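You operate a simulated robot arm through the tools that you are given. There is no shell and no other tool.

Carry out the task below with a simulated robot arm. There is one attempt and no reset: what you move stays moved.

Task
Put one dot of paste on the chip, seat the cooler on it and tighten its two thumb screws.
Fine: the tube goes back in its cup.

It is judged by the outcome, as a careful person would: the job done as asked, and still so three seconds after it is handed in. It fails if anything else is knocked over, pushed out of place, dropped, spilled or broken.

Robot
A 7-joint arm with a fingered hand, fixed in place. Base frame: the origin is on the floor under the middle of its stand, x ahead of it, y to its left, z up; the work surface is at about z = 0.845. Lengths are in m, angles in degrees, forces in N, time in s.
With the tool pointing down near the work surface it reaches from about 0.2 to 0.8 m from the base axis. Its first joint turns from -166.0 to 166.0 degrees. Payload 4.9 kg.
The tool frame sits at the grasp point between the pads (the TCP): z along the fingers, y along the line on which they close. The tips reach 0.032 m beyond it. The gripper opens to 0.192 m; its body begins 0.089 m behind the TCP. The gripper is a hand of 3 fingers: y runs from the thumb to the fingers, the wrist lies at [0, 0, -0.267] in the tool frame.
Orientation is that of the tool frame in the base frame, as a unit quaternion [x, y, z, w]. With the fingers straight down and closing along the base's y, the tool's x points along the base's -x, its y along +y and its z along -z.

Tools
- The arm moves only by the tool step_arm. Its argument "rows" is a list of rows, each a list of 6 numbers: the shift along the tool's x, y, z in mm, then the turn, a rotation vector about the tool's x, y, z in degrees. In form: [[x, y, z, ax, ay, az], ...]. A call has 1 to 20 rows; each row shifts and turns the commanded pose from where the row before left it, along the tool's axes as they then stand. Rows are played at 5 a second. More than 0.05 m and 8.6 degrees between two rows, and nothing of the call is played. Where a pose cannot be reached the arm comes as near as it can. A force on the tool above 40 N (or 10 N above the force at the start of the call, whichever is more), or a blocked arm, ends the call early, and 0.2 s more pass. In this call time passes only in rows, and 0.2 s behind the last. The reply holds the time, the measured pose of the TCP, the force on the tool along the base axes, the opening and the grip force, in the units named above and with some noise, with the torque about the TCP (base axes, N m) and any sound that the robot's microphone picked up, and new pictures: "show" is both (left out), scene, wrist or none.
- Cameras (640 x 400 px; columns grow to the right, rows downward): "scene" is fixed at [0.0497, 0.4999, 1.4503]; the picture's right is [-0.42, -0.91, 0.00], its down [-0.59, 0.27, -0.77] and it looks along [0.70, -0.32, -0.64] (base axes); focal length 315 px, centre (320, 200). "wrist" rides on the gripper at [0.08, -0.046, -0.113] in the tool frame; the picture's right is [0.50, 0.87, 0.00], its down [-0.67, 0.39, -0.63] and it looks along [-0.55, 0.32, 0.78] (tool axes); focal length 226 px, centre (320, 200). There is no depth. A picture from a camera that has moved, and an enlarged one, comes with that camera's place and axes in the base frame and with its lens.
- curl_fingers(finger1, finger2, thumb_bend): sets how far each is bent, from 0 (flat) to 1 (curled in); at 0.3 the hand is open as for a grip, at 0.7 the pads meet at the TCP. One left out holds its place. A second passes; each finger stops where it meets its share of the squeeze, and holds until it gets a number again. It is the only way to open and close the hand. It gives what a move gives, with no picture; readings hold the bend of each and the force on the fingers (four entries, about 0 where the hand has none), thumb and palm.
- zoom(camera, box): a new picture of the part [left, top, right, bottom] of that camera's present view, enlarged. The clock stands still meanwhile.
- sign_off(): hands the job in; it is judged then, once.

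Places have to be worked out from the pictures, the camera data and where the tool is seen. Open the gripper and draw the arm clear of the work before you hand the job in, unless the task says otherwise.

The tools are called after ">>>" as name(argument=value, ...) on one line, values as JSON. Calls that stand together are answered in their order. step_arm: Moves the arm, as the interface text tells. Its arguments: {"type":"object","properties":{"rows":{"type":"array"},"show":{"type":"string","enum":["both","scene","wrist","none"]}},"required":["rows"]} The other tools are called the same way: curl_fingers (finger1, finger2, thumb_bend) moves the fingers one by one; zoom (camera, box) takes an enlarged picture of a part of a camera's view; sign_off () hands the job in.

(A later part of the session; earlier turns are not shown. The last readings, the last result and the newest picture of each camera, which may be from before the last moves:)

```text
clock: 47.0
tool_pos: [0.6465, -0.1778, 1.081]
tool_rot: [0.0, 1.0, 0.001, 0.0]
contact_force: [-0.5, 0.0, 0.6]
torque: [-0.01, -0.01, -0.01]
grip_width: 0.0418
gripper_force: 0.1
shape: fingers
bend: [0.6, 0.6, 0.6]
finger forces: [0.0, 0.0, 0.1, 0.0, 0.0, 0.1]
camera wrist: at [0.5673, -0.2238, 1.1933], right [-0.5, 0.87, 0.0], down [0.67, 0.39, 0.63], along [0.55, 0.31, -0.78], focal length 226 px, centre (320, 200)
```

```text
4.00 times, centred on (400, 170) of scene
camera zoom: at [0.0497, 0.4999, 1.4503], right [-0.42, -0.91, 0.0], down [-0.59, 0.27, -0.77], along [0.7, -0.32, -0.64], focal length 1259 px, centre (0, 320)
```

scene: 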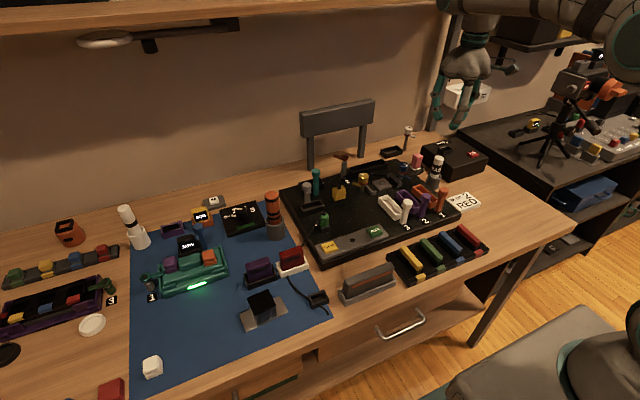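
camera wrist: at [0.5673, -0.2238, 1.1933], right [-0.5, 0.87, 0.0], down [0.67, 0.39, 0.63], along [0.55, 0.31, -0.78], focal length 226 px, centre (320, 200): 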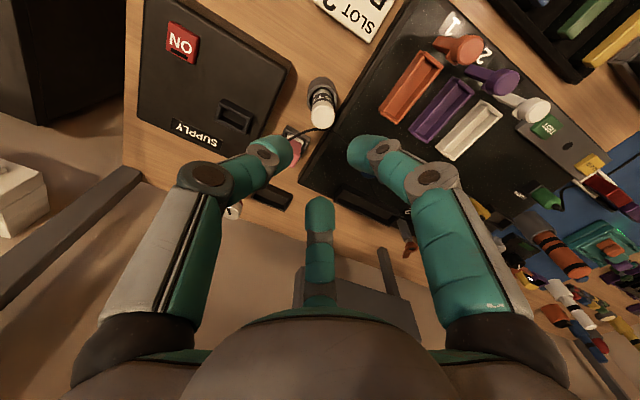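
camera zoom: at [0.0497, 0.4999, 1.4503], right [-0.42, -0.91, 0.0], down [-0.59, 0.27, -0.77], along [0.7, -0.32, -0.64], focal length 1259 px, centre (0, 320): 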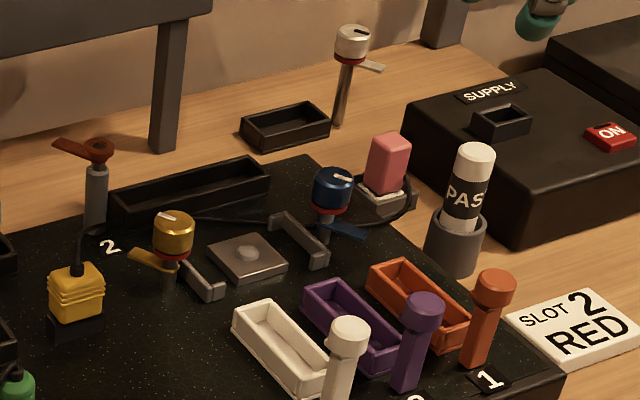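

Everything is fine at the tube. Next the cooler: I fly at this height to above its estimated position (0.417, 0.461).

>>> step_arm(rows=[[15.3, 30, 0, 0, 0, 0], [15.3, 43.4, 0, 0, 0, 0], [15.3, 43.4, 0, 0, 0, 0], [15.3, 43.4, 0, 0, 0, 0], [15.3, 43.4, 0, 0, 0, 0], [15.3, 43.4, 0, 0, 0, 0], [15.3, 43.4, 0, 0, 0, 0], [15.3, 43.4, 0, 0, 0, 0], [15.3, 43.4, 0, 0, 0, 0], [15.3, 43.4, 0, 0, 0, 0], [15.3, 43.4, 0, 0, 0, 0], [15.3, 43.4, 0, 0, 0, 0], [15.3, 43.4, 0, 0, 0, 0], [15.3, 43.4, 0, 0, 0, 0], [15.3, 43.4, 0, 0, 0, 0], [0, 0, 0, 0, 0, 0]])

>>> curl_fingers(finger1=0.48, finger2=0.48, thumb_bend=0.48)

>>> zoom(camera="wrist", box=[220, 20, 420, 220])

```text
clock: 50.4
tool_pos: [0.4187, 0.4603, 1.0813]
tool_rot: [0.001, 1.0, 0.0, 0.0]
contact_force: [-1.2, 0.3, 0.4]
torque: [-0.03, -0.02, -0.02]
grip_width: 0.0417
gripper_force: 0.1
shape: fingers
bend: [0.6, 0.6, 0.6]
finger forces: [0.0, 0.1, 0.0, 0.0, 0.0, 0.0]
camera wrist: at [0.3391, 0.4146, 1.1934], right [-0.5, 0.87, 0.0], down [0.67, 0.39, 0.63], along [0.55, 0.31, -0.78], focal length 226 px, centre (320, 200)
```

scene: 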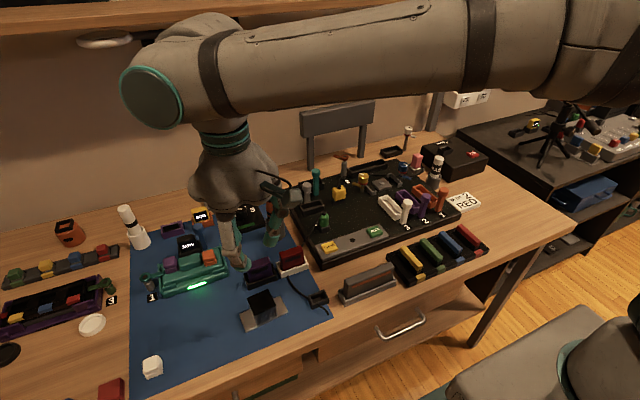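
wrist: 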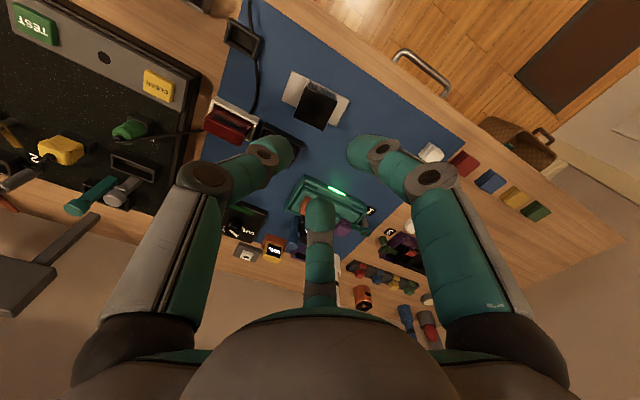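

```text
clock: 51.4
tool_pos: [0.4176, 0.4606, 1.0808]
tool_rot: [0.001, 1.0, 0.001, 0.001]
contact_force: [0.9, 0.5, 0.2]
torque: [-0.02, 0.01, -0.01]
grip_width: 0.0924
gripper_force: 0.0
shape: fingers
bend: [0.48, 0.48, 0.48]
finger forces: [0.0, 0.0, 0.0, 0.1, 0.0, 0.0]
```

```text
2.00 times, centred on (320, 120) of wrist
camera zoom: at [0.3393, 0.4143, 1.1934], right [-0.5, 0.87, 0.0], down [0.67, 0.39, 0.63], along [0.55, 0.32, -0.78], focal length 452 px, centre (320, 360)
```

zoom: 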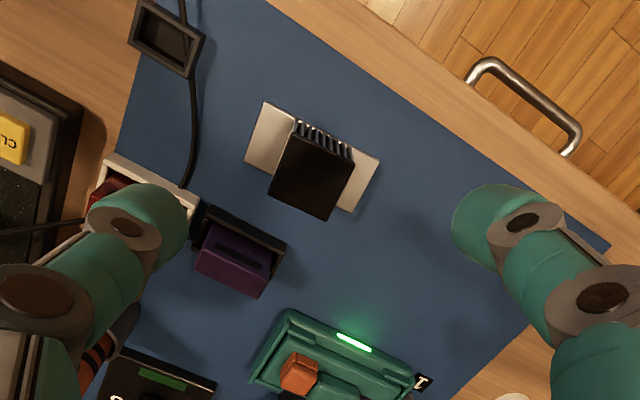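

The cooler comes out at (0.428, 0.459), plate top z≈0.83, block top z≈0.877, plate rotated about +5°. The screws sit at (0.683, ±0.07), so for the placement I want the thumb along +x and the fingers off the ±y sides: I turn the hand +95° and centre.

>>> step_arm(rows=[[-9.5, -2, 0, 0, 0, 0], [0, 0, 0, 0, 0, -7.9], [0, 0, 0, 0, 0, -7.9], [0, 0, 0, 0, 0, -7.9], [0, 0, 0, 0, 0, -7.9], [0, 0, 0, 0, 0, -7.9], [0, 0, 0, 0, 0, -7.9], [0, 0, 0, 0, 0, -7.9], [0, 0, 0, 0, 0, -7.9], [0, 0, 0, 0, 0, -7.9], [0, 0, 0, 0, 0, -7.9], [0, 0, 0, 0, 0, -8.0], [0, 0, 0, 0, 0, -8.0], [0, 0, 0, 0, 0, 0]])

>>> zoom(camera="wrist", box=[220, 20, 420, 220])

```text
clock: 54.4
tool_pos: [0.4275, 0.4589, 1.0807]
tool_rot: [0.738, -0.674, 0.0, -0.001]
contact_force: [-0.6, 0.0, 0.9]
torque: [-0.01, 0.0, 0.02]
grip_width: 0.0924
gripper_force: 0.2
shape: fingers
bend: [0.48, 0.48, 0.48]
finger forces: [0.0, 0.1, 0.0, 0.1, 0.0, 0.0]
camera wrist: at [0.4805, 0.3828, 1.1932], right [-0.82, -0.57, 0.0], down [-0.45, 0.63, 0.63], along [-0.36, 0.52, -0.78], focal length 226 px, centre (320, 200)
```

scene: 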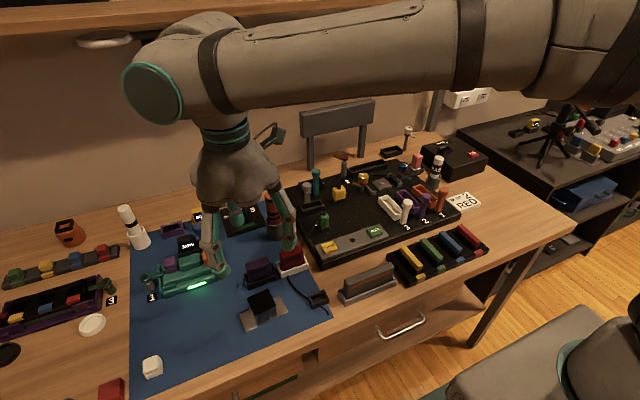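
wrist: 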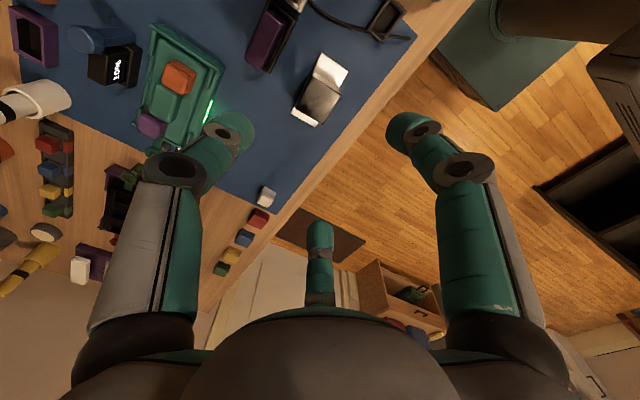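

```text
2.00 times, centred on (320, 120) of wrist
camera zoom: at [0.4805, 0.3828, 1.1932], right [-0.82, -0.57, 0.0], down [-0.45, 0.63, 0.63], along [-0.36, 0.52, -0.78], focal length 452 px, centre (320, 360)
```

zoom: 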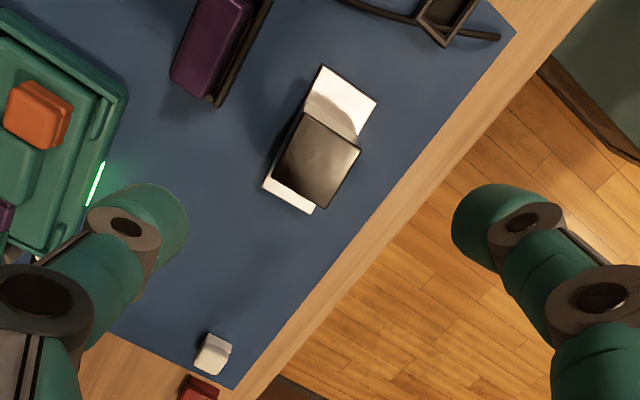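

The thumb now points +x. The two views average to a cooler centre near (0.430, 0.456). I shift slightly and descend to TCP z≈0.96 for a closer look.

>>> step_arm(rows=[[3.2, -2.2, 0, 0, 0, 0], [0, 0, 30, 0, 0, 0], [0, 0, 30, 0, 0, 0], [0, 0, 30, 0, 0, 0], [0, 0, 20, 0, 0, 0], [0, 0, 10, 0, 0, 0], [0, 0, 0, 0, 0, 0]])

>>> zoom(camera="wrist", box=[220, 40, 420, 240])

>>> zoom(camera="scene", box=[190, 200, 330, 340])

```text
clock: 56.0
tool_pos: [0.4309, 0.4553, 0.9616]
tool_rot: [0.737, -0.676, 0.0, 0.0]
contact_force: [0.2, 0.1, -0.3]
torque: [-0.03, 0.05, -0.02]
grip_width: 0.0926
gripper_force: 0.1
shape: fingers
bend: [0.48, 0.48, 0.48]
finger forces: [0.0, 0.0, 0.1, 0.0, 0.0, 0.0]
camera wrist: at [0.4833, 0.3803, 1.0732], right [-0.82, -0.57, 0.0], down [-0.44, 0.64, 0.63], along [-0.36, 0.52, -0.78], focal length 226 px, centre (320, 200)
```

scene: 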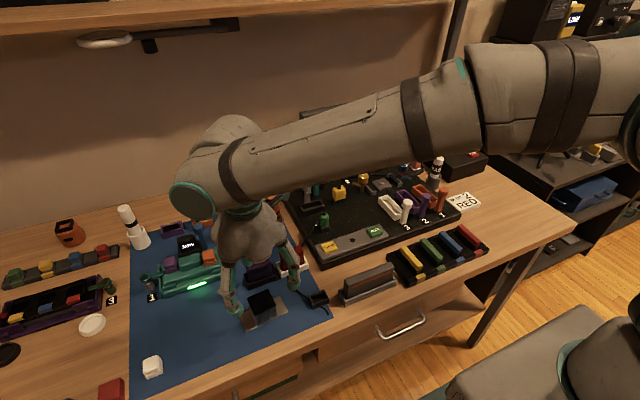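
wrist: 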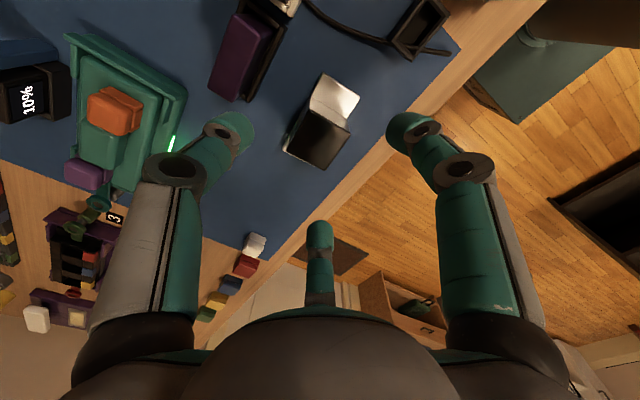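

```text
2.00 times, centred on (320, 140) of wrist
camera zoom: at [0.4833, 0.3803, 1.0732], right [-0.82, -0.57, 0.0], down [-0.44, 0.64, 0.63], along [-0.36, 0.52, -0.78], focal length 452 px, centre (320, 320)
```

zoom: 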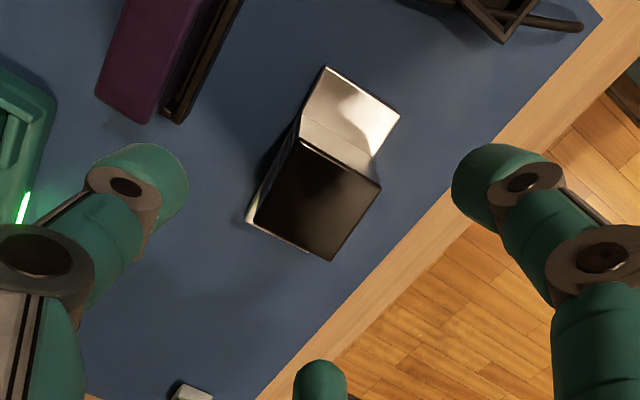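

```text
2.86 times, centred on (260, 270) of scene
camera zoom: at [0.0497, 0.4999, 1.4503], right [-0.42, -0.91, 0.0], down [-0.59, 0.27, -0.77], along [0.7, -0.32, -0.64], focal length 899 px, centre (491, 0)
```

zoom: 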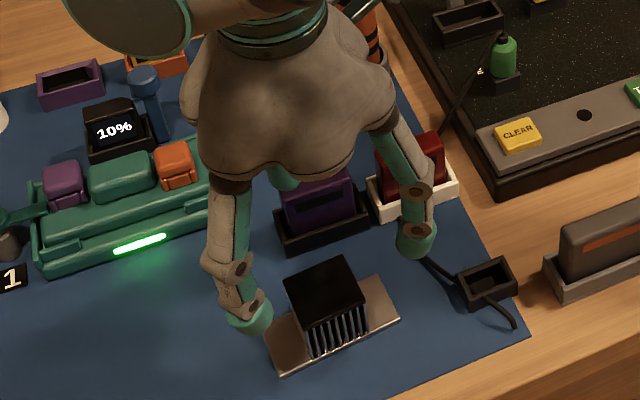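

Block centre is (0.4326, 0.4557), orientation +5°, matching the hand. I narrow the fingers a bit (purple holder is close to the thumb), nudge 2 mm, and descend around the block.

>>> curl_fingers(finger1=0.53, finger2=0.53, thumb_bend=0.55)

>>> step_arm(rows=[[0, -2, 0, 0, 0, 0], [0, 0, 20, 0, 0, 0], [0, 0, 20, 0, 0, 0], [0, 0, 10, 0, 0, 0], [0, 0, 0, 0, 0, 0]])

>>> zoom(camera="wrist", box=[220, 60, 420, 260])

>>> zoom(camera="scene", box=[200, 230, 320, 350])

```text
clock: 57.0
tool_pos: [0.43, 0.4563, 0.9616]
tool_rot: [0.737, -0.676, 0.0, -0.001]
contact_force: [-0.4, -0.2, 0.1]
torque: [-0.01, 0.0, 0.0]
grip_width: 0.0676
gripper_force: 0.0
shape: fingers
bend: [0.53, 0.53, 0.55]
finger forces: [0.0, 0.1, 0.1, 0.0, 0.0, 0.0]
```

```text
clock: 58.2
tool_pos: [0.4309, 0.456, 0.9119]
tool_rot: [0.737, -0.676, 0.0, 0.001]
contact_force: [-0.5, 0.7, -0.1]
torque: [-0.01, 0.04, 0.01]
grip_width: 0.0677
gripper_force: 0.1
shape: fingers
bend: [0.53, 0.53, 0.55]
finger forces: [0.0, 0.1, 0.1, 0.0, 0.1, 0.0]
camera wrist: at [0.4849, 0.3799, 1.0235], right [-0.82, -0.57, 0.0], down [-0.44, 0.64, 0.63], along [-0.36, 0.52, -0.78], focal length 226 px, centre (320, 200)
```

scene: 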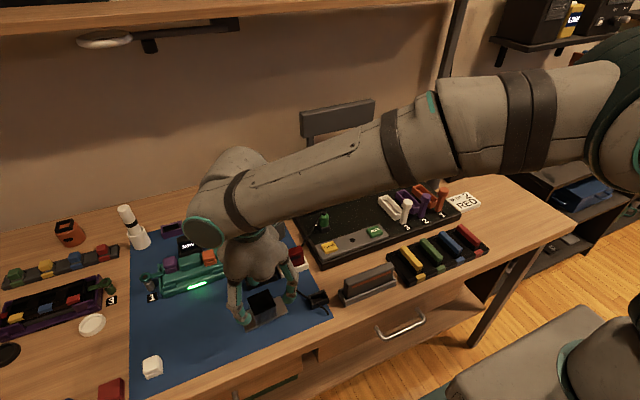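
wrist: 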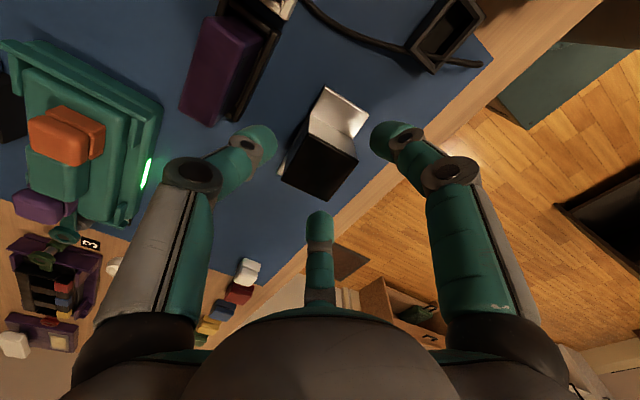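

```text
2.00 times, centred on (320, 160) of wrist
camera zoom: at [0.4849, 0.3799, 1.0235], right [-0.82, -0.57, 0.0], down [-0.44, 0.64, 0.63], along [-0.36, 0.52, -0.78], focal length 452 px, centre (320, 280)
```

zoom: 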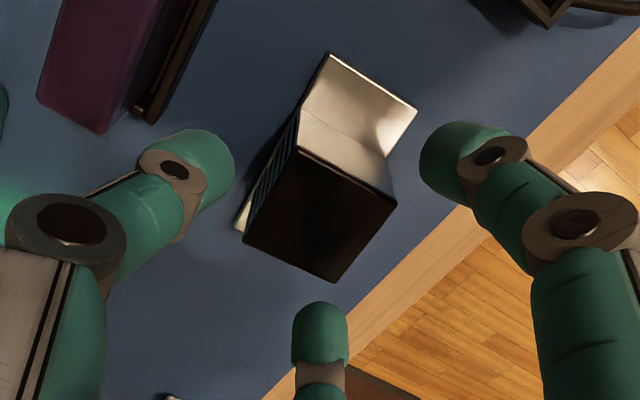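

```text
3.33 times, centred on (260, 290) of scene
camera zoom: at [0.0497, 0.4999, 1.4503], right [-0.42, -0.91, 0.0], down [-0.59, 0.27, -0.77], along [0.7, -0.32, -0.64], focal length 1049 px, centre (520, -100)
```

zoom: 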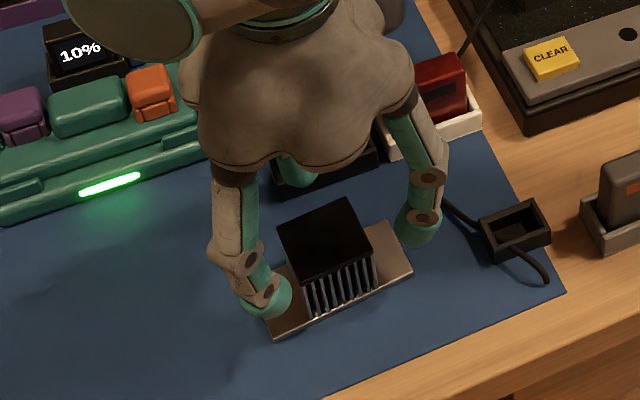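

Block well centred between digits (within 2 mm). I nudge 1.5 mm more in +x and descend to TCP z≈0.882, tips staying above the plate flange.

>>> step_arm(rows=[[0, -1.5, 0, 0, 0, 0], [0, 0, 10, 0, 0, 0], [0, 0, 10, 0, 0, 0], [0, 0, 10, 0, 0, 0], [0, 0, 0, 0, 0, 0]], show="none")

>>> zoom(camera="wrist", box=[220, 60, 420, 260])

>>> zoom(camera="scene", box=[215, 250, 305, 340])

```text
clock: 59.4
tool_pos: [0.4331, 0.4556, 0.8795]
tool_rot: [0.737, -0.675, 0.0, 0.0]
contact_force: [0.5, -0.5, 0.2]
torque: [-0.02, 0.02, 0.02]
grip_width: 0.0677
gripper_force: 0.0
shape: fingers
bend: [0.53, 0.53, 0.55]
finger forces: [0.0, 0.1, 0.1, 0.0, 0.0, 0.1]
```

```text
2.00 times, centred on (320, 160) of wrist
camera zoom: at [0.4864, 0.3801, 0.9924], right [-0.82, -0.57, 0.0], down [-0.44, 0.64, 0.63], along [-0.36, 0.52, -0.78], focal length 452 px, centre (320, 280)
```

zoom: 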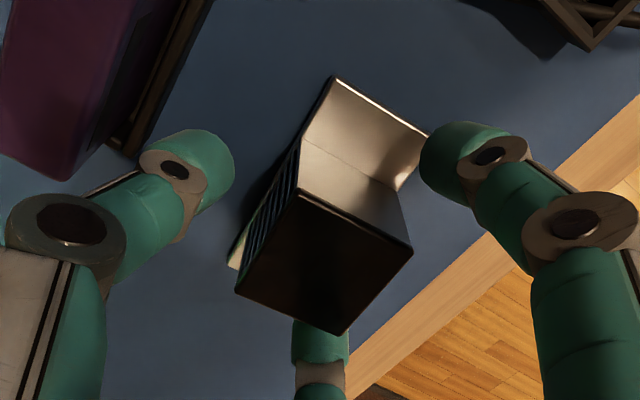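

```text
4.44 times, centred on (260, 295) of scene
camera zoom: at [0.0497, 0.4999, 1.4503], right [-0.42, -0.91, 0.0], down [-0.59, 0.27, -0.77], along [0.7, -0.32, -0.64], focal length 1399 px, centre (587, -222)
```

zoom: 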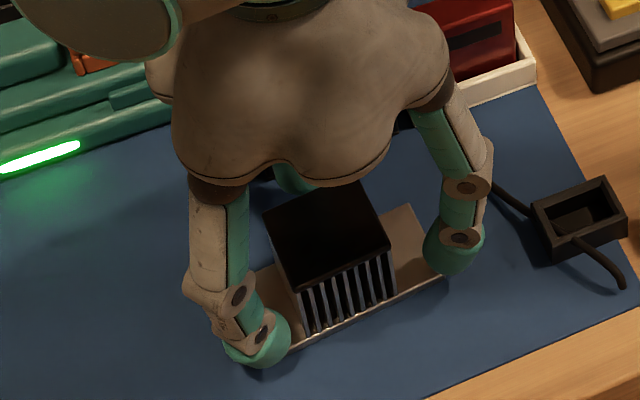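

The two fingers would meet the block near its front edge, so I'll shift the hand ~9 mm toward +x: first bend the thumb in a bit to keep clear of the purple holder.

>>> curl_fingers(thumb_bend=0.585)

>>> step_arm(rows=[[0, -5, 0, 0, 0, 0], [0, -4, 0, 0, 0, 0], [0, 0, 0, 0, 0, 0]], show="none")

>>> curl_fingers(finger1=0.545, finger2=0.545, thumb_bend=0.61)

>>> zoom(camera="wrist", box=[220, 60, 420, 260])

>>> zoom(camera="scene", box=[215, 250, 305, 340])

```text
clock: 60.4
tool_pos: [0.434, 0.456, 0.8812]
tool_rot: [0.737, -0.675, 0.0, 0.001]
contact_force: [-0.6, -0.2, 0.6]
torque: [-0.02, 0.0, 0.01]
grip_width: 0.0618
gripper_force: 0.2
shape: fingers
bend: [0.53, 0.53, 0.58]
finger forces: [0.0, 0.0, 0.0, 0.0, 0.0, 0.0]
```

```text
clock: 61.2
tool_pos: [0.4432, 0.4553, 0.8812]
tool_rot: [0.737, -0.676, 0.0, 0.0]
contact_force: [-0.2, 0.0, -0.7]
torque: [0.02, 0.0, 0.0]
grip_width: 0.0618
gripper_force: 0.0
shape: fingers
bend: [0.53, 0.53, 0.58]
finger forces: [0.0, 0.0, 0.0, 0.0, 0.0, 0.0]
```

```text
clock: 62.2
tool_pos: [0.4418, 0.4569, 0.8812]
tool_rot: [0.738, -0.675, 0.0, 0.001]
contact_force: [-0.9, 0.4, 0.1]
torque: [-0.01, -0.01, -0.01]
grip_width: 0.0538
gripper_force: 0.0
shape: fingers
bend: [0.54, 0.54, 0.61]
finger forces: [0.1, 0.1, 0.1, 0.0, 0.0, 0.1]
```

```text
2.00 times, centred on (320, 160) of wrist
camera zoom: at [0.4952, 0.3803, 0.9929], right [-0.82, -0.57, 0.0], down [-0.44, 0.64, 0.63], along [-0.36, 0.52, -0.78], focal length 452 px, centre (320, 280)
```

zoom: 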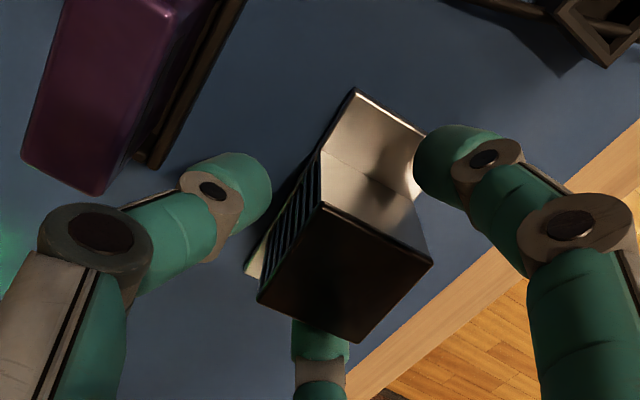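

```text
4.44 times, centred on (260, 295) of scene
camera zoom: at [0.0497, 0.4999, 1.4503], right [-0.42, -0.91, 0.0], down [-0.59, 0.27, -0.77], along [0.7, -0.32, -0.64], focal length 1399 px, centre (587, -222)
```

zoom: 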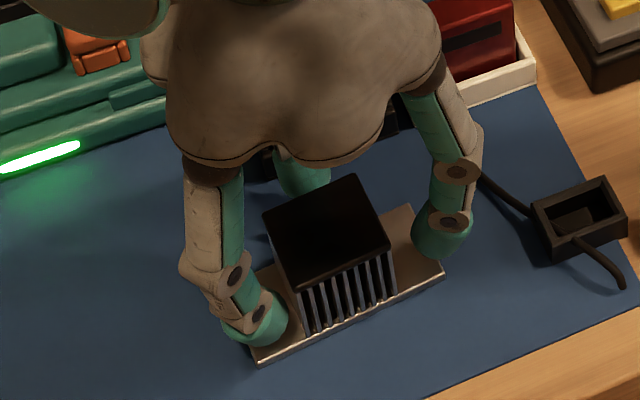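

I need to judge the gaps on both sides of the block before closing; I zoom in tighter.

>>> zoom(camera="scene", box=[228, 275, 293, 335])

>>> zoom(camera="wrist", box=[270, 110, 390, 230])

```text
6.67 times, centred on (260, 305) of scene
camera zoom: at [0.0497, 0.4999, 1.4503], right [-0.42, -0.91, 0.0], down [-0.59, 0.27, -0.77], along [0.7, -0.32, -0.64], focal length 2099 px, centre (717, -500)
```

zoom: 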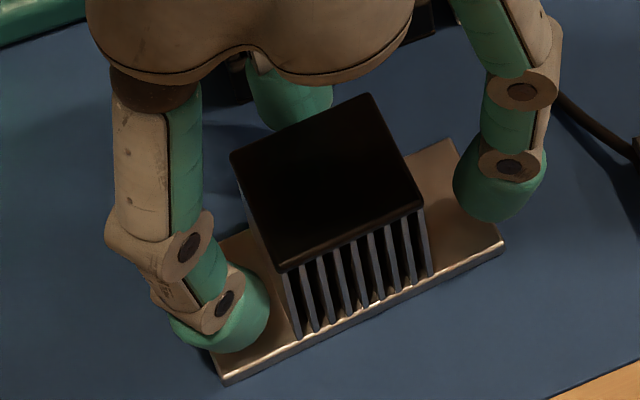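

```text
3.33 times, centred on (330, 170) of wrist
camera zoom: at [0.4952, 0.3803, 0.9929], right [-0.82, -0.57, 0.0], down [-0.44, 0.64, 0.63], along [-0.36, 0.52, -0.78], focal length 754 px, centre (287, 300)
```

zoom: 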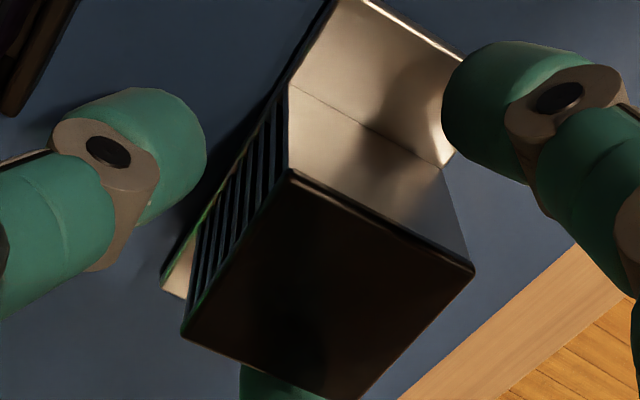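

Finger 2's side gap is ~4 mm and finger 1's ~9 mm, so I shift the hand 3 mm toward +y, then close gradually.

>>> step_arm(rows=[[-3, 0, 0, 0, 0, 0], [0, 0, 0, 0, 0, 0]], show="none")

>>> curl_fingers(finger1=0.565, finger2=0.565, thumb_bend=0.62)

>>> zoom(camera="scene", box=[228, 275, 293, 335])

>>> zoom(camera="wrist", box=[270, 110, 390, 230])

```text
clock: 62.8
tool_pos: [0.4414, 0.46, 0.8806]
tool_rot: [0.737, -0.676, 0.0, -0.001]
contact_force: [0.0, 0.0, 0.0]
torque: [-0.02, 0.02, -0.05]
grip_width: 0.0537
gripper_force: 0.0
shape: fingers
bend: [0.54, 0.54, 0.61]
finger forces: [0.0, 0.0, 0.0, 0.0, 0.1, 0.1]
```

```text
clock: 63.8
tool_pos: [0.4408, 0.4593, 0.8811]
tool_rot: [0.737, -0.676, 0.0, 0.0]
contact_force: [0.4, 0.3, 0.3]
torque: [-0.01, 0.02, 0.01]
grip_width: 0.0474
gripper_force: 0.1
shape: fingers
bend: [0.56, 0.56, 0.62]
finger forces: [0.0, 0.1, 0.1, 0.0, 0.1, 0.0]
```

```text
6.67 times, centred on (260, 305) of scene
camera zoom: at [0.0497, 0.4999, 1.4503], right [-0.42, -0.91, 0.0], down [-0.59, 0.27, -0.77], along [0.7, -0.32, -0.64], focal length 2099 px, centre (717, -500)
```

zoom: 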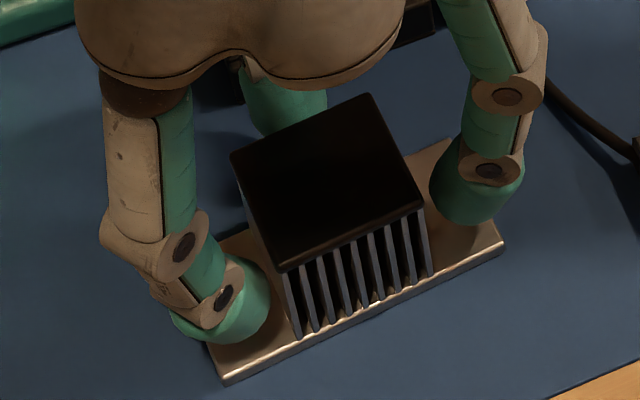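

```text
3.33 times, centred on (330, 170) of wrist
camera zoom: at [0.4948, 0.3832, 0.9931], right [-0.82, -0.57, 0.0], down [-0.44, 0.64, 0.63], along [-0.36, 0.52, -0.78], focal length 754 px, centre (287, 300)
```

zoom: 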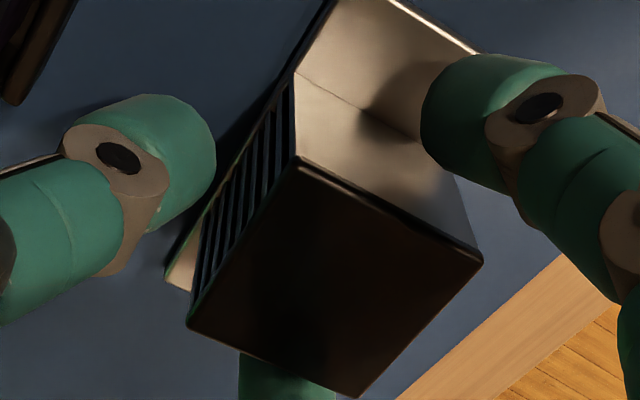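

Closing evenly; I continue in small steps.

>>> curl_fingers(finger1=0.58, finger2=0.575, thumb_bend=0.63)

>>> zoom(camera="scene", box=[228, 275, 293, 335])

>>> zoom(camera="wrist", box=[270, 110, 390, 230])

```text
clock: 64.8
tool_pos: [0.4415, 0.4584, 0.8819]
tool_rot: [0.737, -0.676, 0.0, 0.0]
contact_force: [0.4, -0.3, 0.2]
torque: [-0.03, -0.02, -0.02]
grip_width: 0.0431
gripper_force: 0.7
shape: fingers
bend: [0.57, 0.57, 0.63]
finger forces: [0.0, 0.0, 0.0, 0.0, 0.0, 0.0]
```

```text
6.67 times, centred on (260, 305) of scene
camera zoom: at [0.0497, 0.4999, 1.4503], right [-0.42, -0.91, 0.0], down [-0.59, 0.27, -0.77], along [0.7, -0.32, -0.64], focal length 2099 px, centre (717, -500)
```

zoom: 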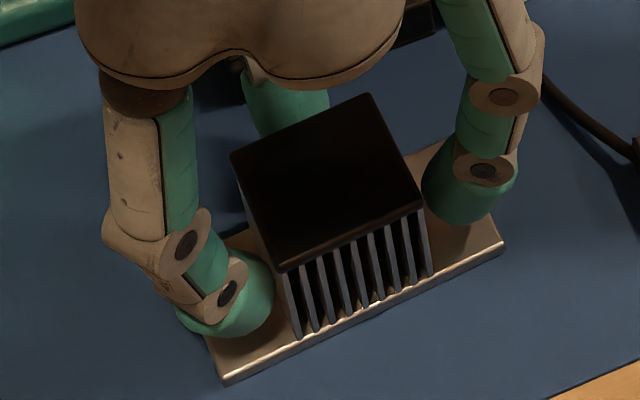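

```text
3.33 times, centred on (330, 170) of wrist
camera zoom: at [0.4948, 0.3832, 0.9931], right [-0.82, -0.57, 0.0], down [-0.44, 0.64, 0.63], along [-0.36, 0.52, -0.78], focal length 754 px, centre (287, 300)
```

zoom: 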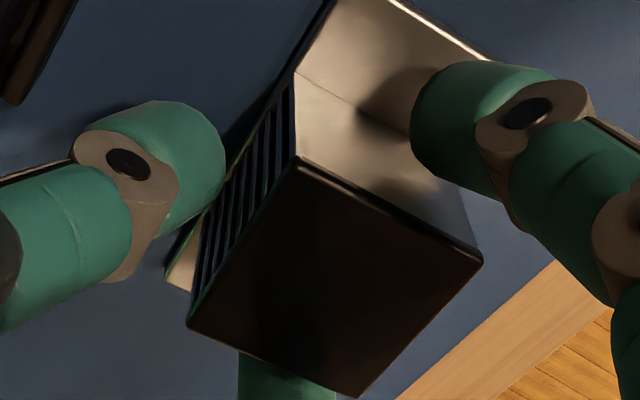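

Nearly touching on all sides. Another small step.

>>> curl_fingers(finger1=0.592, finger2=0.585, thumb_bend=0.635)

>>> zoom(camera="wrist", box=[270, 110, 390, 230])

```text
clock: 65.8
tool_pos: [0.4408, 0.459, 0.8813]
tool_rot: [0.738, -0.675, 0.0, 0.0]
contact_force: [-0.5, 1.4, -0.1]
torque: [0.05, 0.02, 0.02]
grip_width: 0.0394
gripper_force: 0.8
shape: fingers
bend: [0.59, 0.57, 0.63]
finger forces: [0.3, 0.8, 0.1, 0.1, 0.0, 0.0]
```

```text
3.33 times, centred on (330, 170) of wrist
camera zoom: at [0.4948, 0.3832, 0.9931], right [-0.82, -0.57, 0.0], down [-0.44, 0.64, 0.63], along [-0.36, 0.52, -0.78], focal length 754 px, centre (287, 300)
```

zoom: 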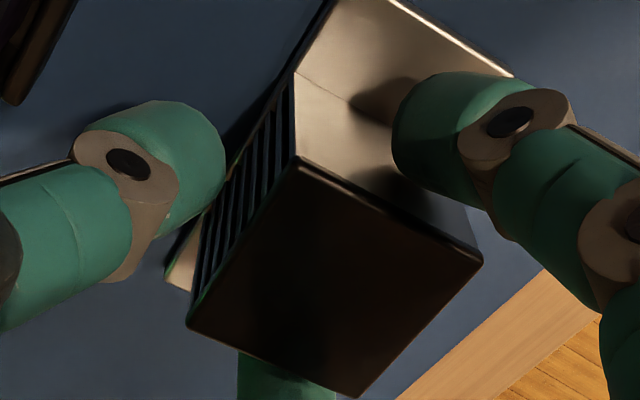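

Both fingers touch the block now. I firm up the grip: fingers a bit more, thumb until it touches.

>>> curl_fingers(finger1=0.605, finger2=0.595, thumb_bend=0.65)

```text
clock: 66.8
tool_pos: [0.442, 0.46, 0.8808]
tool_rot: [0.737, -0.675, 0.0, 0.0]
contact_force: [-1.2, -0.1, 0.5]
torque: [0.01, 0.04, -0.02]
grip_width: 0.035
gripper_force: 1.2
shape: fingers
bend: [0.59, 0.57, 0.65]
finger forces: [1.1, 1.6, 0.0, 0.0, 0.1, 0.1]
```

Fingers ~1.1/1.6 N, thumb not yet in contact; I bend the thumb further.

>>> curl_fingers(thumb_bend=0.67)

>>> zoom(camera="wrist", box=[270, 110, 390, 230])

```text
clock: 67.8
tool_pos: [0.4433, 0.4594, 0.8823]
tool_rot: [0.737, -0.676, 0.0, 0.0]
contact_force: [1.4, 1.3, 0.2]
torque: [0.05, -0.04, 0.0]
grip_width: 0.0332
gripper_force: 2.4
shape: fingers
bend: [0.59, 0.57, 0.66]
finger forces: [1.2, 1.7, 0.0, 0.1, 2.3, 0.0]
```

```text
3.33 times, centred on (330, 170) of wrist
camera zoom: at [0.4949, 0.3832, 0.9931], right [-0.82, -0.57, 0.0], down [-0.44, 0.64, 0.63], along [-0.36, 0.52, -0.78], focal length 754 px, centre (287, 300)
```

zoom: 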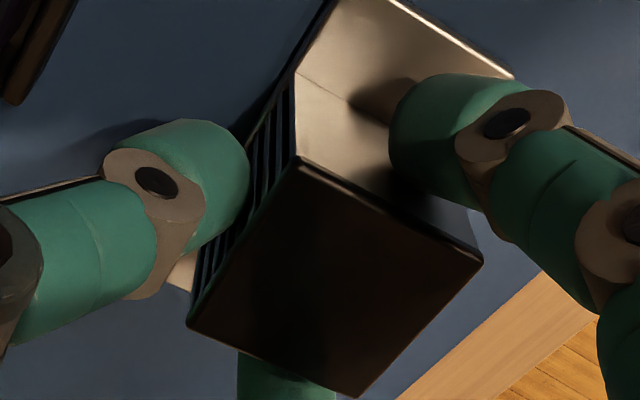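

All three in contact. I increase the grip evenly to about 4–5 N each.

>>> curl_fingers(finger1=0.63, finger2=0.615, thumb_bend=0.688)

>>> zoom(camera="wrist", box=[270, 110, 390, 230])

```text
clock: 68.8
tool_pos: [0.4423, 0.4592, 0.8808]
tool_rot: [0.737, -0.676, 0.0, 0.0]
contact_force: [0.9, -0.8, 0.8]
torque: [0.03, -0.01, -0.01]
grip_width: 0.0323
gripper_force: 6.1
shape: fingers
bend: [0.59, 0.58, 0.66]
finger forces: [3.9, 3.5, 0.0, 0.1, 4.0, 0.0]
```

```text
3.33 times, centred on (330, 170) of wrist
camera zoom: at [0.4948, 0.3831, 0.9931], right [-0.82, -0.57, 0.0], down [-0.44, 0.64, 0.63], along [-0.36, 0.52, -0.78], focal length 754 px, centre (287, 300)
```

zoom: 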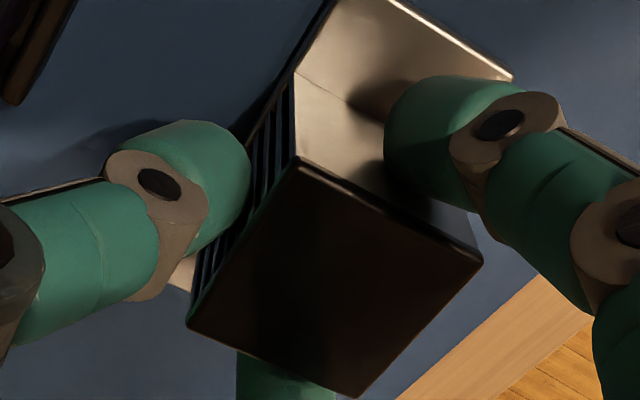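

Balanced ~4 N. I add a little more for security and lift 15 mm to test.

>>> curl_fingers(finger1=0.655, finger2=0.64, thumb_bend=0.71)

>>> step_arm(rows=[[0, 0, -4, 0, 0, 0], [0, 0, -5, 0, 0, 0], [0, 0, -6, 0, 0, 0], [0, 0, 0, 0, 0, 0]], show="none")

>>> zoom(camera="scene", box=[220, 265, 300, 335])

>>> zoom(camera="wrist", box=[270, 110, 390, 230])

```text
clock: 69.8
tool_pos: [0.4416, 0.46, 0.881]
tool_rot: [0.737, -0.676, 0.0, 0.001]
contact_force: [1.3, -0.2, 0.7]
torque: [0.02, -0.01, -0.01]
grip_width: 0.0312
gripper_force: 10.4
shape: fingers
bend: [0.6, 0.58, 0.67]
finger forces: [5.9, 6.3, 0.1, 0.1, 8.6, 0.0]
```

```text
clock: 70.8
tool_pos: [0.4412, 0.459, 0.8958]
tool_rot: [0.737, -0.676, 0.0, 0.0]
contact_force: [0.5, 1.0, -3.2]
torque: [0.0, 0.01, 0.0]
grip_width: 0.0307
gripper_force: 9.9
shape: fingers
bend: [0.6, 0.58, 0.67]
finger forces: [5.6, 5.9, 0.0, 0.1, 7.5, 0.0]
```

```text
5.71 times, centred on (260, 300) of scene
camera zoom: at [0.0497, 0.4999, 1.4503], right [-0.42, -0.91, 0.0], down [-0.59, 0.27, -0.77], along [0.7, -0.32, -0.64], focal length 1799 px, centre (663, -371)
```

zoom: 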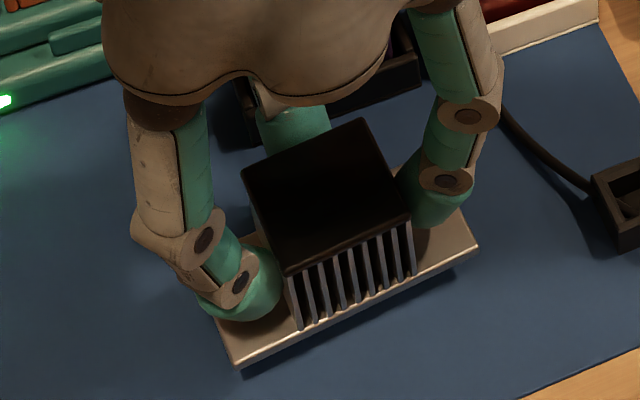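

```text
3.33 times, centred on (330, 170) of wrist
camera zoom: at [0.4946, 0.3835, 1.0081], right [-0.82, -0.57, 0.0], down [-0.44, 0.64, 0.63], along [-0.36, 0.52, -0.78], focal length 754 px, centre (287, 300)
```

zoom: 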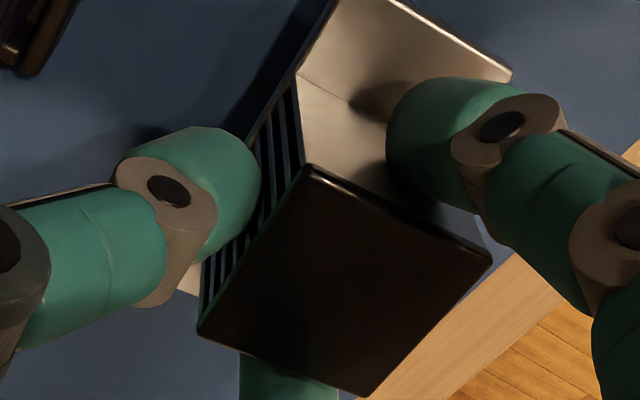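

The cooler lifts with the hand (about 3 N of weight). I add slight grip and lift to a safe carrying height.

>>> curl_fingers(finger1=0.668, finger2=0.653, thumb_bend=0.717)

>>> step_arm(rows=[[0, 0, -10, 0, 0, 0], [0, 0, -20, 0, 0, 0], [0, 0, -25, 0, 0, 0], [0, 0, -30, 0, 0, 0], [0, 0, -30, 0, 0, 0], [0, 0, -30, 0, 0, 0], [0, 0, -25, 0, 0, 0], [0, 0, -15, 0, 0, 0], [0, 0, 0, 0, 0, 0]])

>>> zoom(camera="wrist", box=[270, 110, 390, 230])

```text
clock: 71.8
tool_pos: [0.4419, 0.4588, 0.8971]
tool_rot: [0.738, -0.675, -0.001, 0.0]
contact_force: [-0.2, 0.2, -2.5]
torque: [-0.01, -0.04, 0.02]
grip_width: 0.0287
gripper_force: 9.9
shape: fingers
bend: [0.6, 0.59, 0.68]
finger forces: [6.5, 6.8, 0.0, 0.0, 7.0, 0.1]
```

```text
clock: 73.8
tool_pos: [0.4418, 0.4607, 1.0811]
tool_rot: [0.738, -0.675, 0.0, 0.0]
contact_force: [0.7, 0.9, -1.8]
torque: [0.01, -0.06, 0.01]
grip_width: 0.0283
gripper_force: 9.8
shape: fingers
bend: [0.6, 0.59, 0.68]
finger forces: [6.6, 6.7, 0.1, 0.0, 6.7, 0.1]
camera wrist: at [0.4949, 0.3846, 1.1936], right [-0.82, -0.57, 0.0], down [-0.44, 0.64, 0.63], along [-0.36, 0.52, -0.78], focal length 226 px, centre (320, 200)
```

scene: 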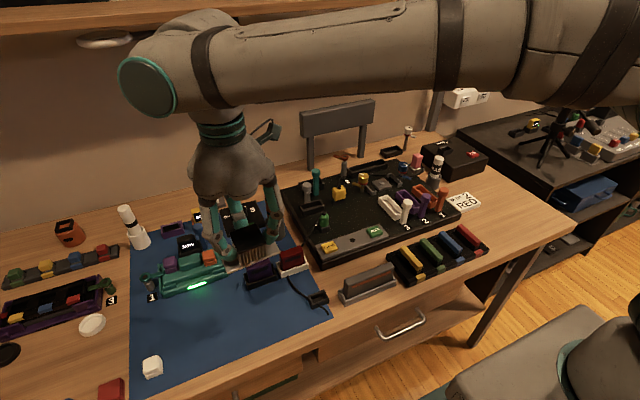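
wrist: 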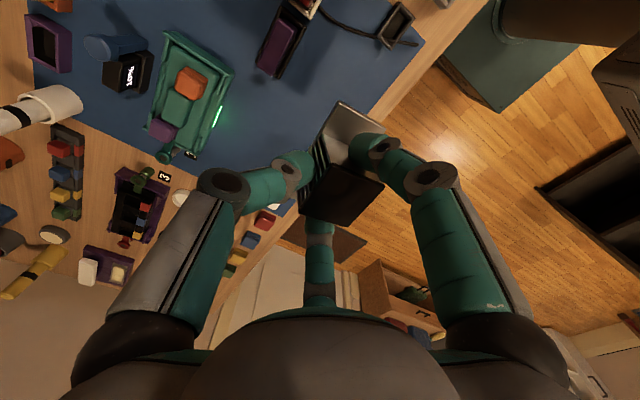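

```text
3.33 times, centred on (330, 170) of wrist
camera zoom: at [0.4949, 0.3846, 1.1936], right [-0.82, -0.57, 0.0], down [-0.44, 0.64, 0.63], along [-0.36, 0.52, -0.78], focal length 754 px, centre (287, 300)
```

zoom: 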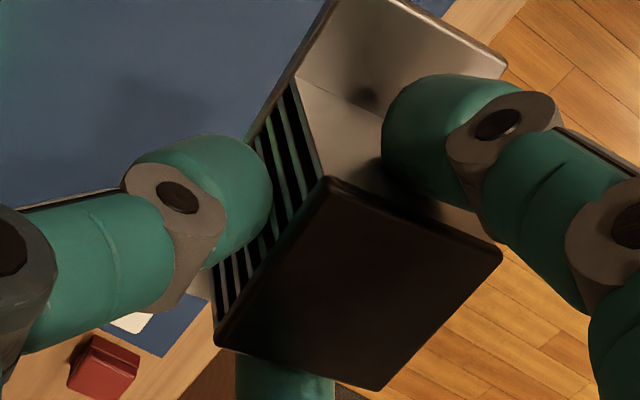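

The block seems to have tilted somewhat in the grip (thumb pushing its top). I look at it from the scene camera to gauge the tilt.

>>> zoom(camera="scene", box=[190, 190, 310, 290])

```text
4.00 times, centred on (250, 240) of scene
camera zoom: at [0.0497, 0.4999, 1.4503], right [-0.42, -0.91, 0.0], down [-0.59, 0.27, -0.77], along [0.7, -0.32, -0.64], focal length 1259 px, centre (600, 40)
```

zoom: 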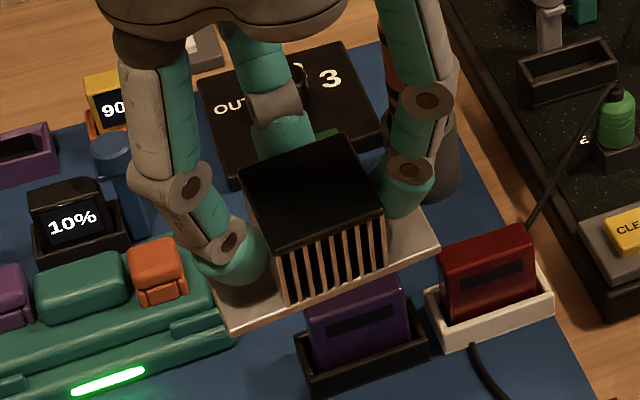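

The cooler leans ~10° (top toward −x) but the grip is steady at ~6.7 N. I carry it at height to above the chip, then turn −5° and level it with a tool tilt.

>>> step_arm(rows=[[15, -6.5, 0, 0, 0, 0], [30, -13, 0, 0, 0, 0], [36, -15.6, 0, 0, 0, 0], [36, -15.6, 0, 0, 0, 0], [36, -15.6, 0, 0, 0, 0], [36, -15.6, 0, 0, 0, 0], [36, -15.6, 0, 0, 0, 0], [36, -15.6, 0, 0, 0, 0], [36, -15.6, 0, 0, 0, 0], [36, -15.6, 0, 0, 0, 0], [36, -15.6, 0, 0, 0, 0], [36, -15.6, 0, 0, 0, 0], [36, -15.6, 0, 0, 0, 0], [27, -11.7, 0, 0, 0, 0], [13.5, -6, 0, 0, 0, 0], [0, 0, 0, 0, 0, 0]])

>>> step_arm(rows=[[0, 0, 0, 0, 0, 5], [0, 0, 0, -3.4, 0, 0], [0, 0, 0, -3.3, 0, 0], [0, 0, 0, -3.3, 0, 0], [0, 0, 0, 0, 0, 0]])

>>> zoom(camera="wrist", box=[240, 60, 420, 240])

>>> zoom(camera="scene", box=[320, 80, 450, 210])

```text
clock: 77.2
tool_pos: [0.6753, 0.0525, 1.08]
tool_rot: [0.729, -0.685, 0.005, 0.004]
contact_force: [-0.6, 0.0, -2.2]
torque: [0.0, -0.06, 0.01]
grip_width: 0.0281
gripper_force: 10.4
shape: fingers
bend: [0.6, 0.59, 0.68]
finger forces: [6.3, 6.7, 0.1, 0.0, 6.5, 0.1]
out of reach, approached as far as the arm can: row 13, 14, 15
camera wrist: at [0.7266, -0.0223, 1.193], right [-0.83, -0.55, 0.01], down [-0.43, 0.66, 0.62], along [-0.35, 0.52, -0.78], focal length 226 px, centre (320, 200)
```

scene: 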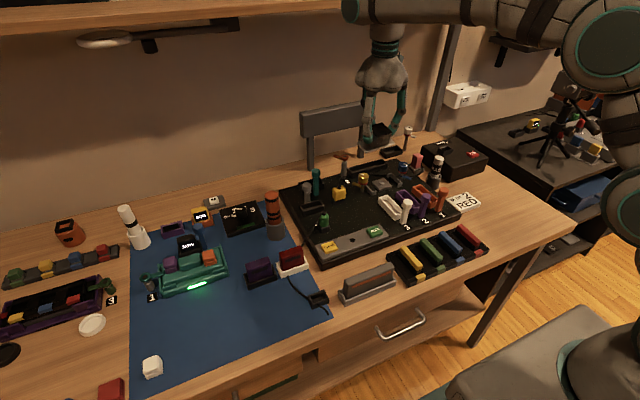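
wrist: 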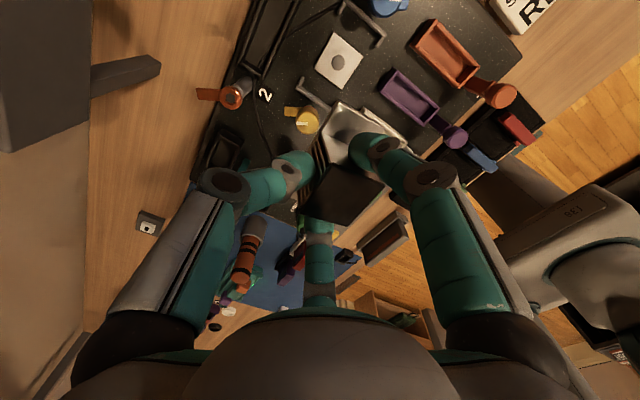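

```text
clock: 78.4
tool_pos: [0.6768, 0.0531, 1.0805]
tool_rot: [0.705, -0.704, -0.063, 0.062]
contact_force: [0.4, -0.1, -2.5]
torque: [0.02, -0.04, 0.02]
grip_width: 0.0284
gripper_force: 9.6
shape: fingers
bend: [0.6, 0.59, 0.68]
finger forces: [6.5, 6.8, 0.0, 0.0, 6.5, 0.0]
camera wrist: at [0.7414, -0.0269, 1.1824], right [-0.85, -0.5, 0.15], down [-0.27, 0.67, 0.69], along [-0.45, 0.55, -0.71], focal length 226 px, centre (320, 200)
```

scene: 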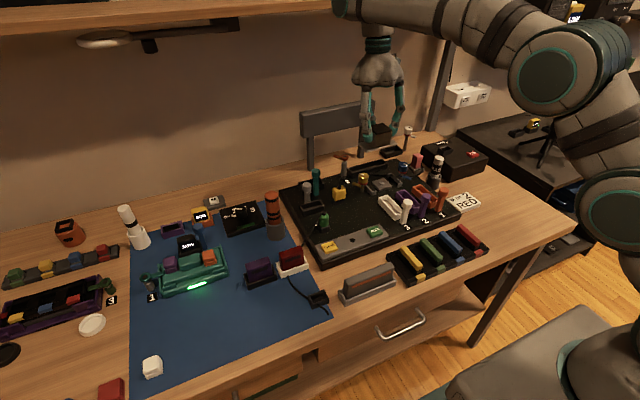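
wrist: 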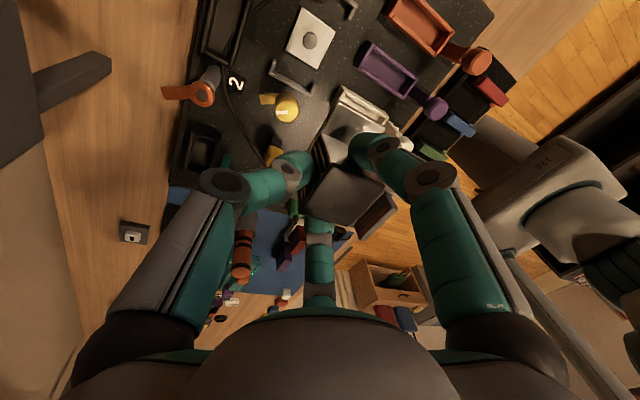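

```text
2.22 times, centred on (330, 150) of wrist
camera zoom: at [0.7414, -0.0269, 1.1824], right [-0.85, -0.5, 0.15], down [-0.27, 0.67, 0.69], along [-0.45, 0.55, -0.71], focal length 502 px, centre (298, 311)
```

zoom: 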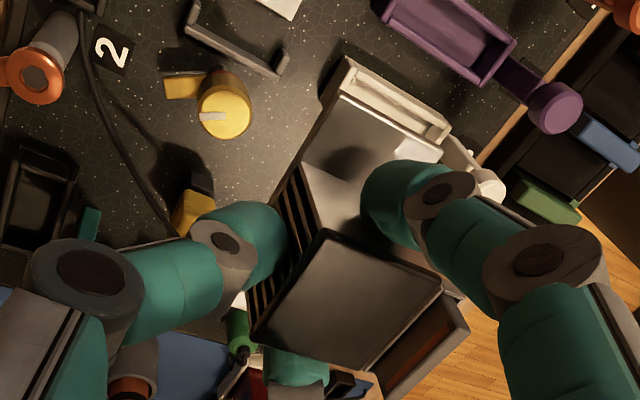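

```text
3.08 times, centred on (385, 145) of scene
camera zoom: at [0.0497, 0.4999, 1.4503], right [-0.42, -0.91, 0.0], down [-0.59, 0.27, -0.77], along [0.7, -0.32, -0.64], focal length 969 px, centre (120, 369)
```

zoom: 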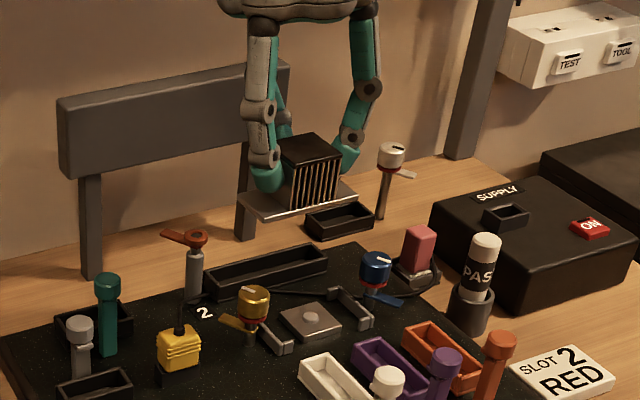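

The arm hit its reach limit at this height, stopping at (0.677, 0.053); the cooler is now level. Lower heights reach farther, so I descend straight to TCP z≈1.0 (cooler bottom still ~40 mm above the screw heads).

>>> step_arm(rows=[[0, -2.6, 14.8, 0, 0, 0], [0, -3.5, 19.7, 0, 0, 0], [0, -3.5, 19.7, 0, 0, 0], [0, -2.6, 14.8, 0, 0, 0], [0, -1.7, 9.8, 0, 0, 0], [0, 0, 0, 0, 0, 0]])

```text
clock: 79.8
tool_pos: [0.6763, 0.0542, 0.9997]
tool_rot: [0.705, -0.704, -0.061, 0.062]
contact_force: [0.4, 0.4, -2.3]
torque: [0.03, -0.06, 0.02]
grip_width: 0.0281
gripper_force: 9.8
shape: fingers
bend: [0.6, 0.59, 0.68]
finger forces: [6.4, 6.6, 0.0, 0.0, 6.4, 0.0]
camera wrist: at [0.7413, -0.0265, 1.1022], right [-0.85, -0.5, 0.15], down [-0.27, 0.67, 0.69], along [-0.45, 0.55, -0.71], focal length 226 px, centre (320, 200)
```

scene: 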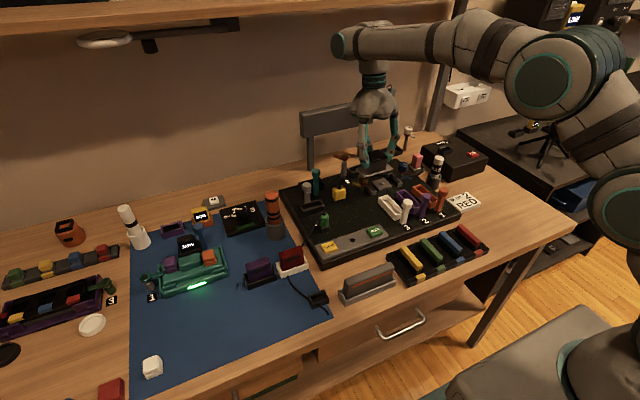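
wrist: 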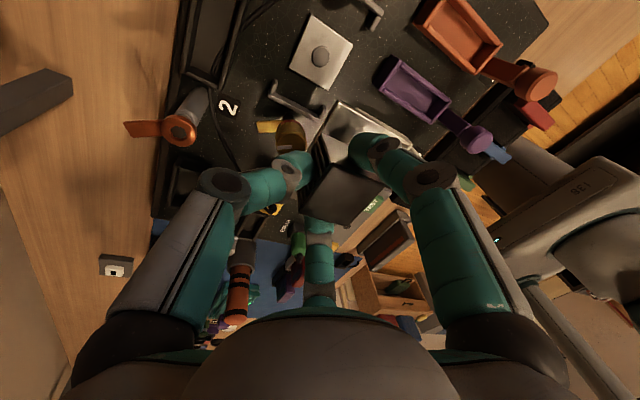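

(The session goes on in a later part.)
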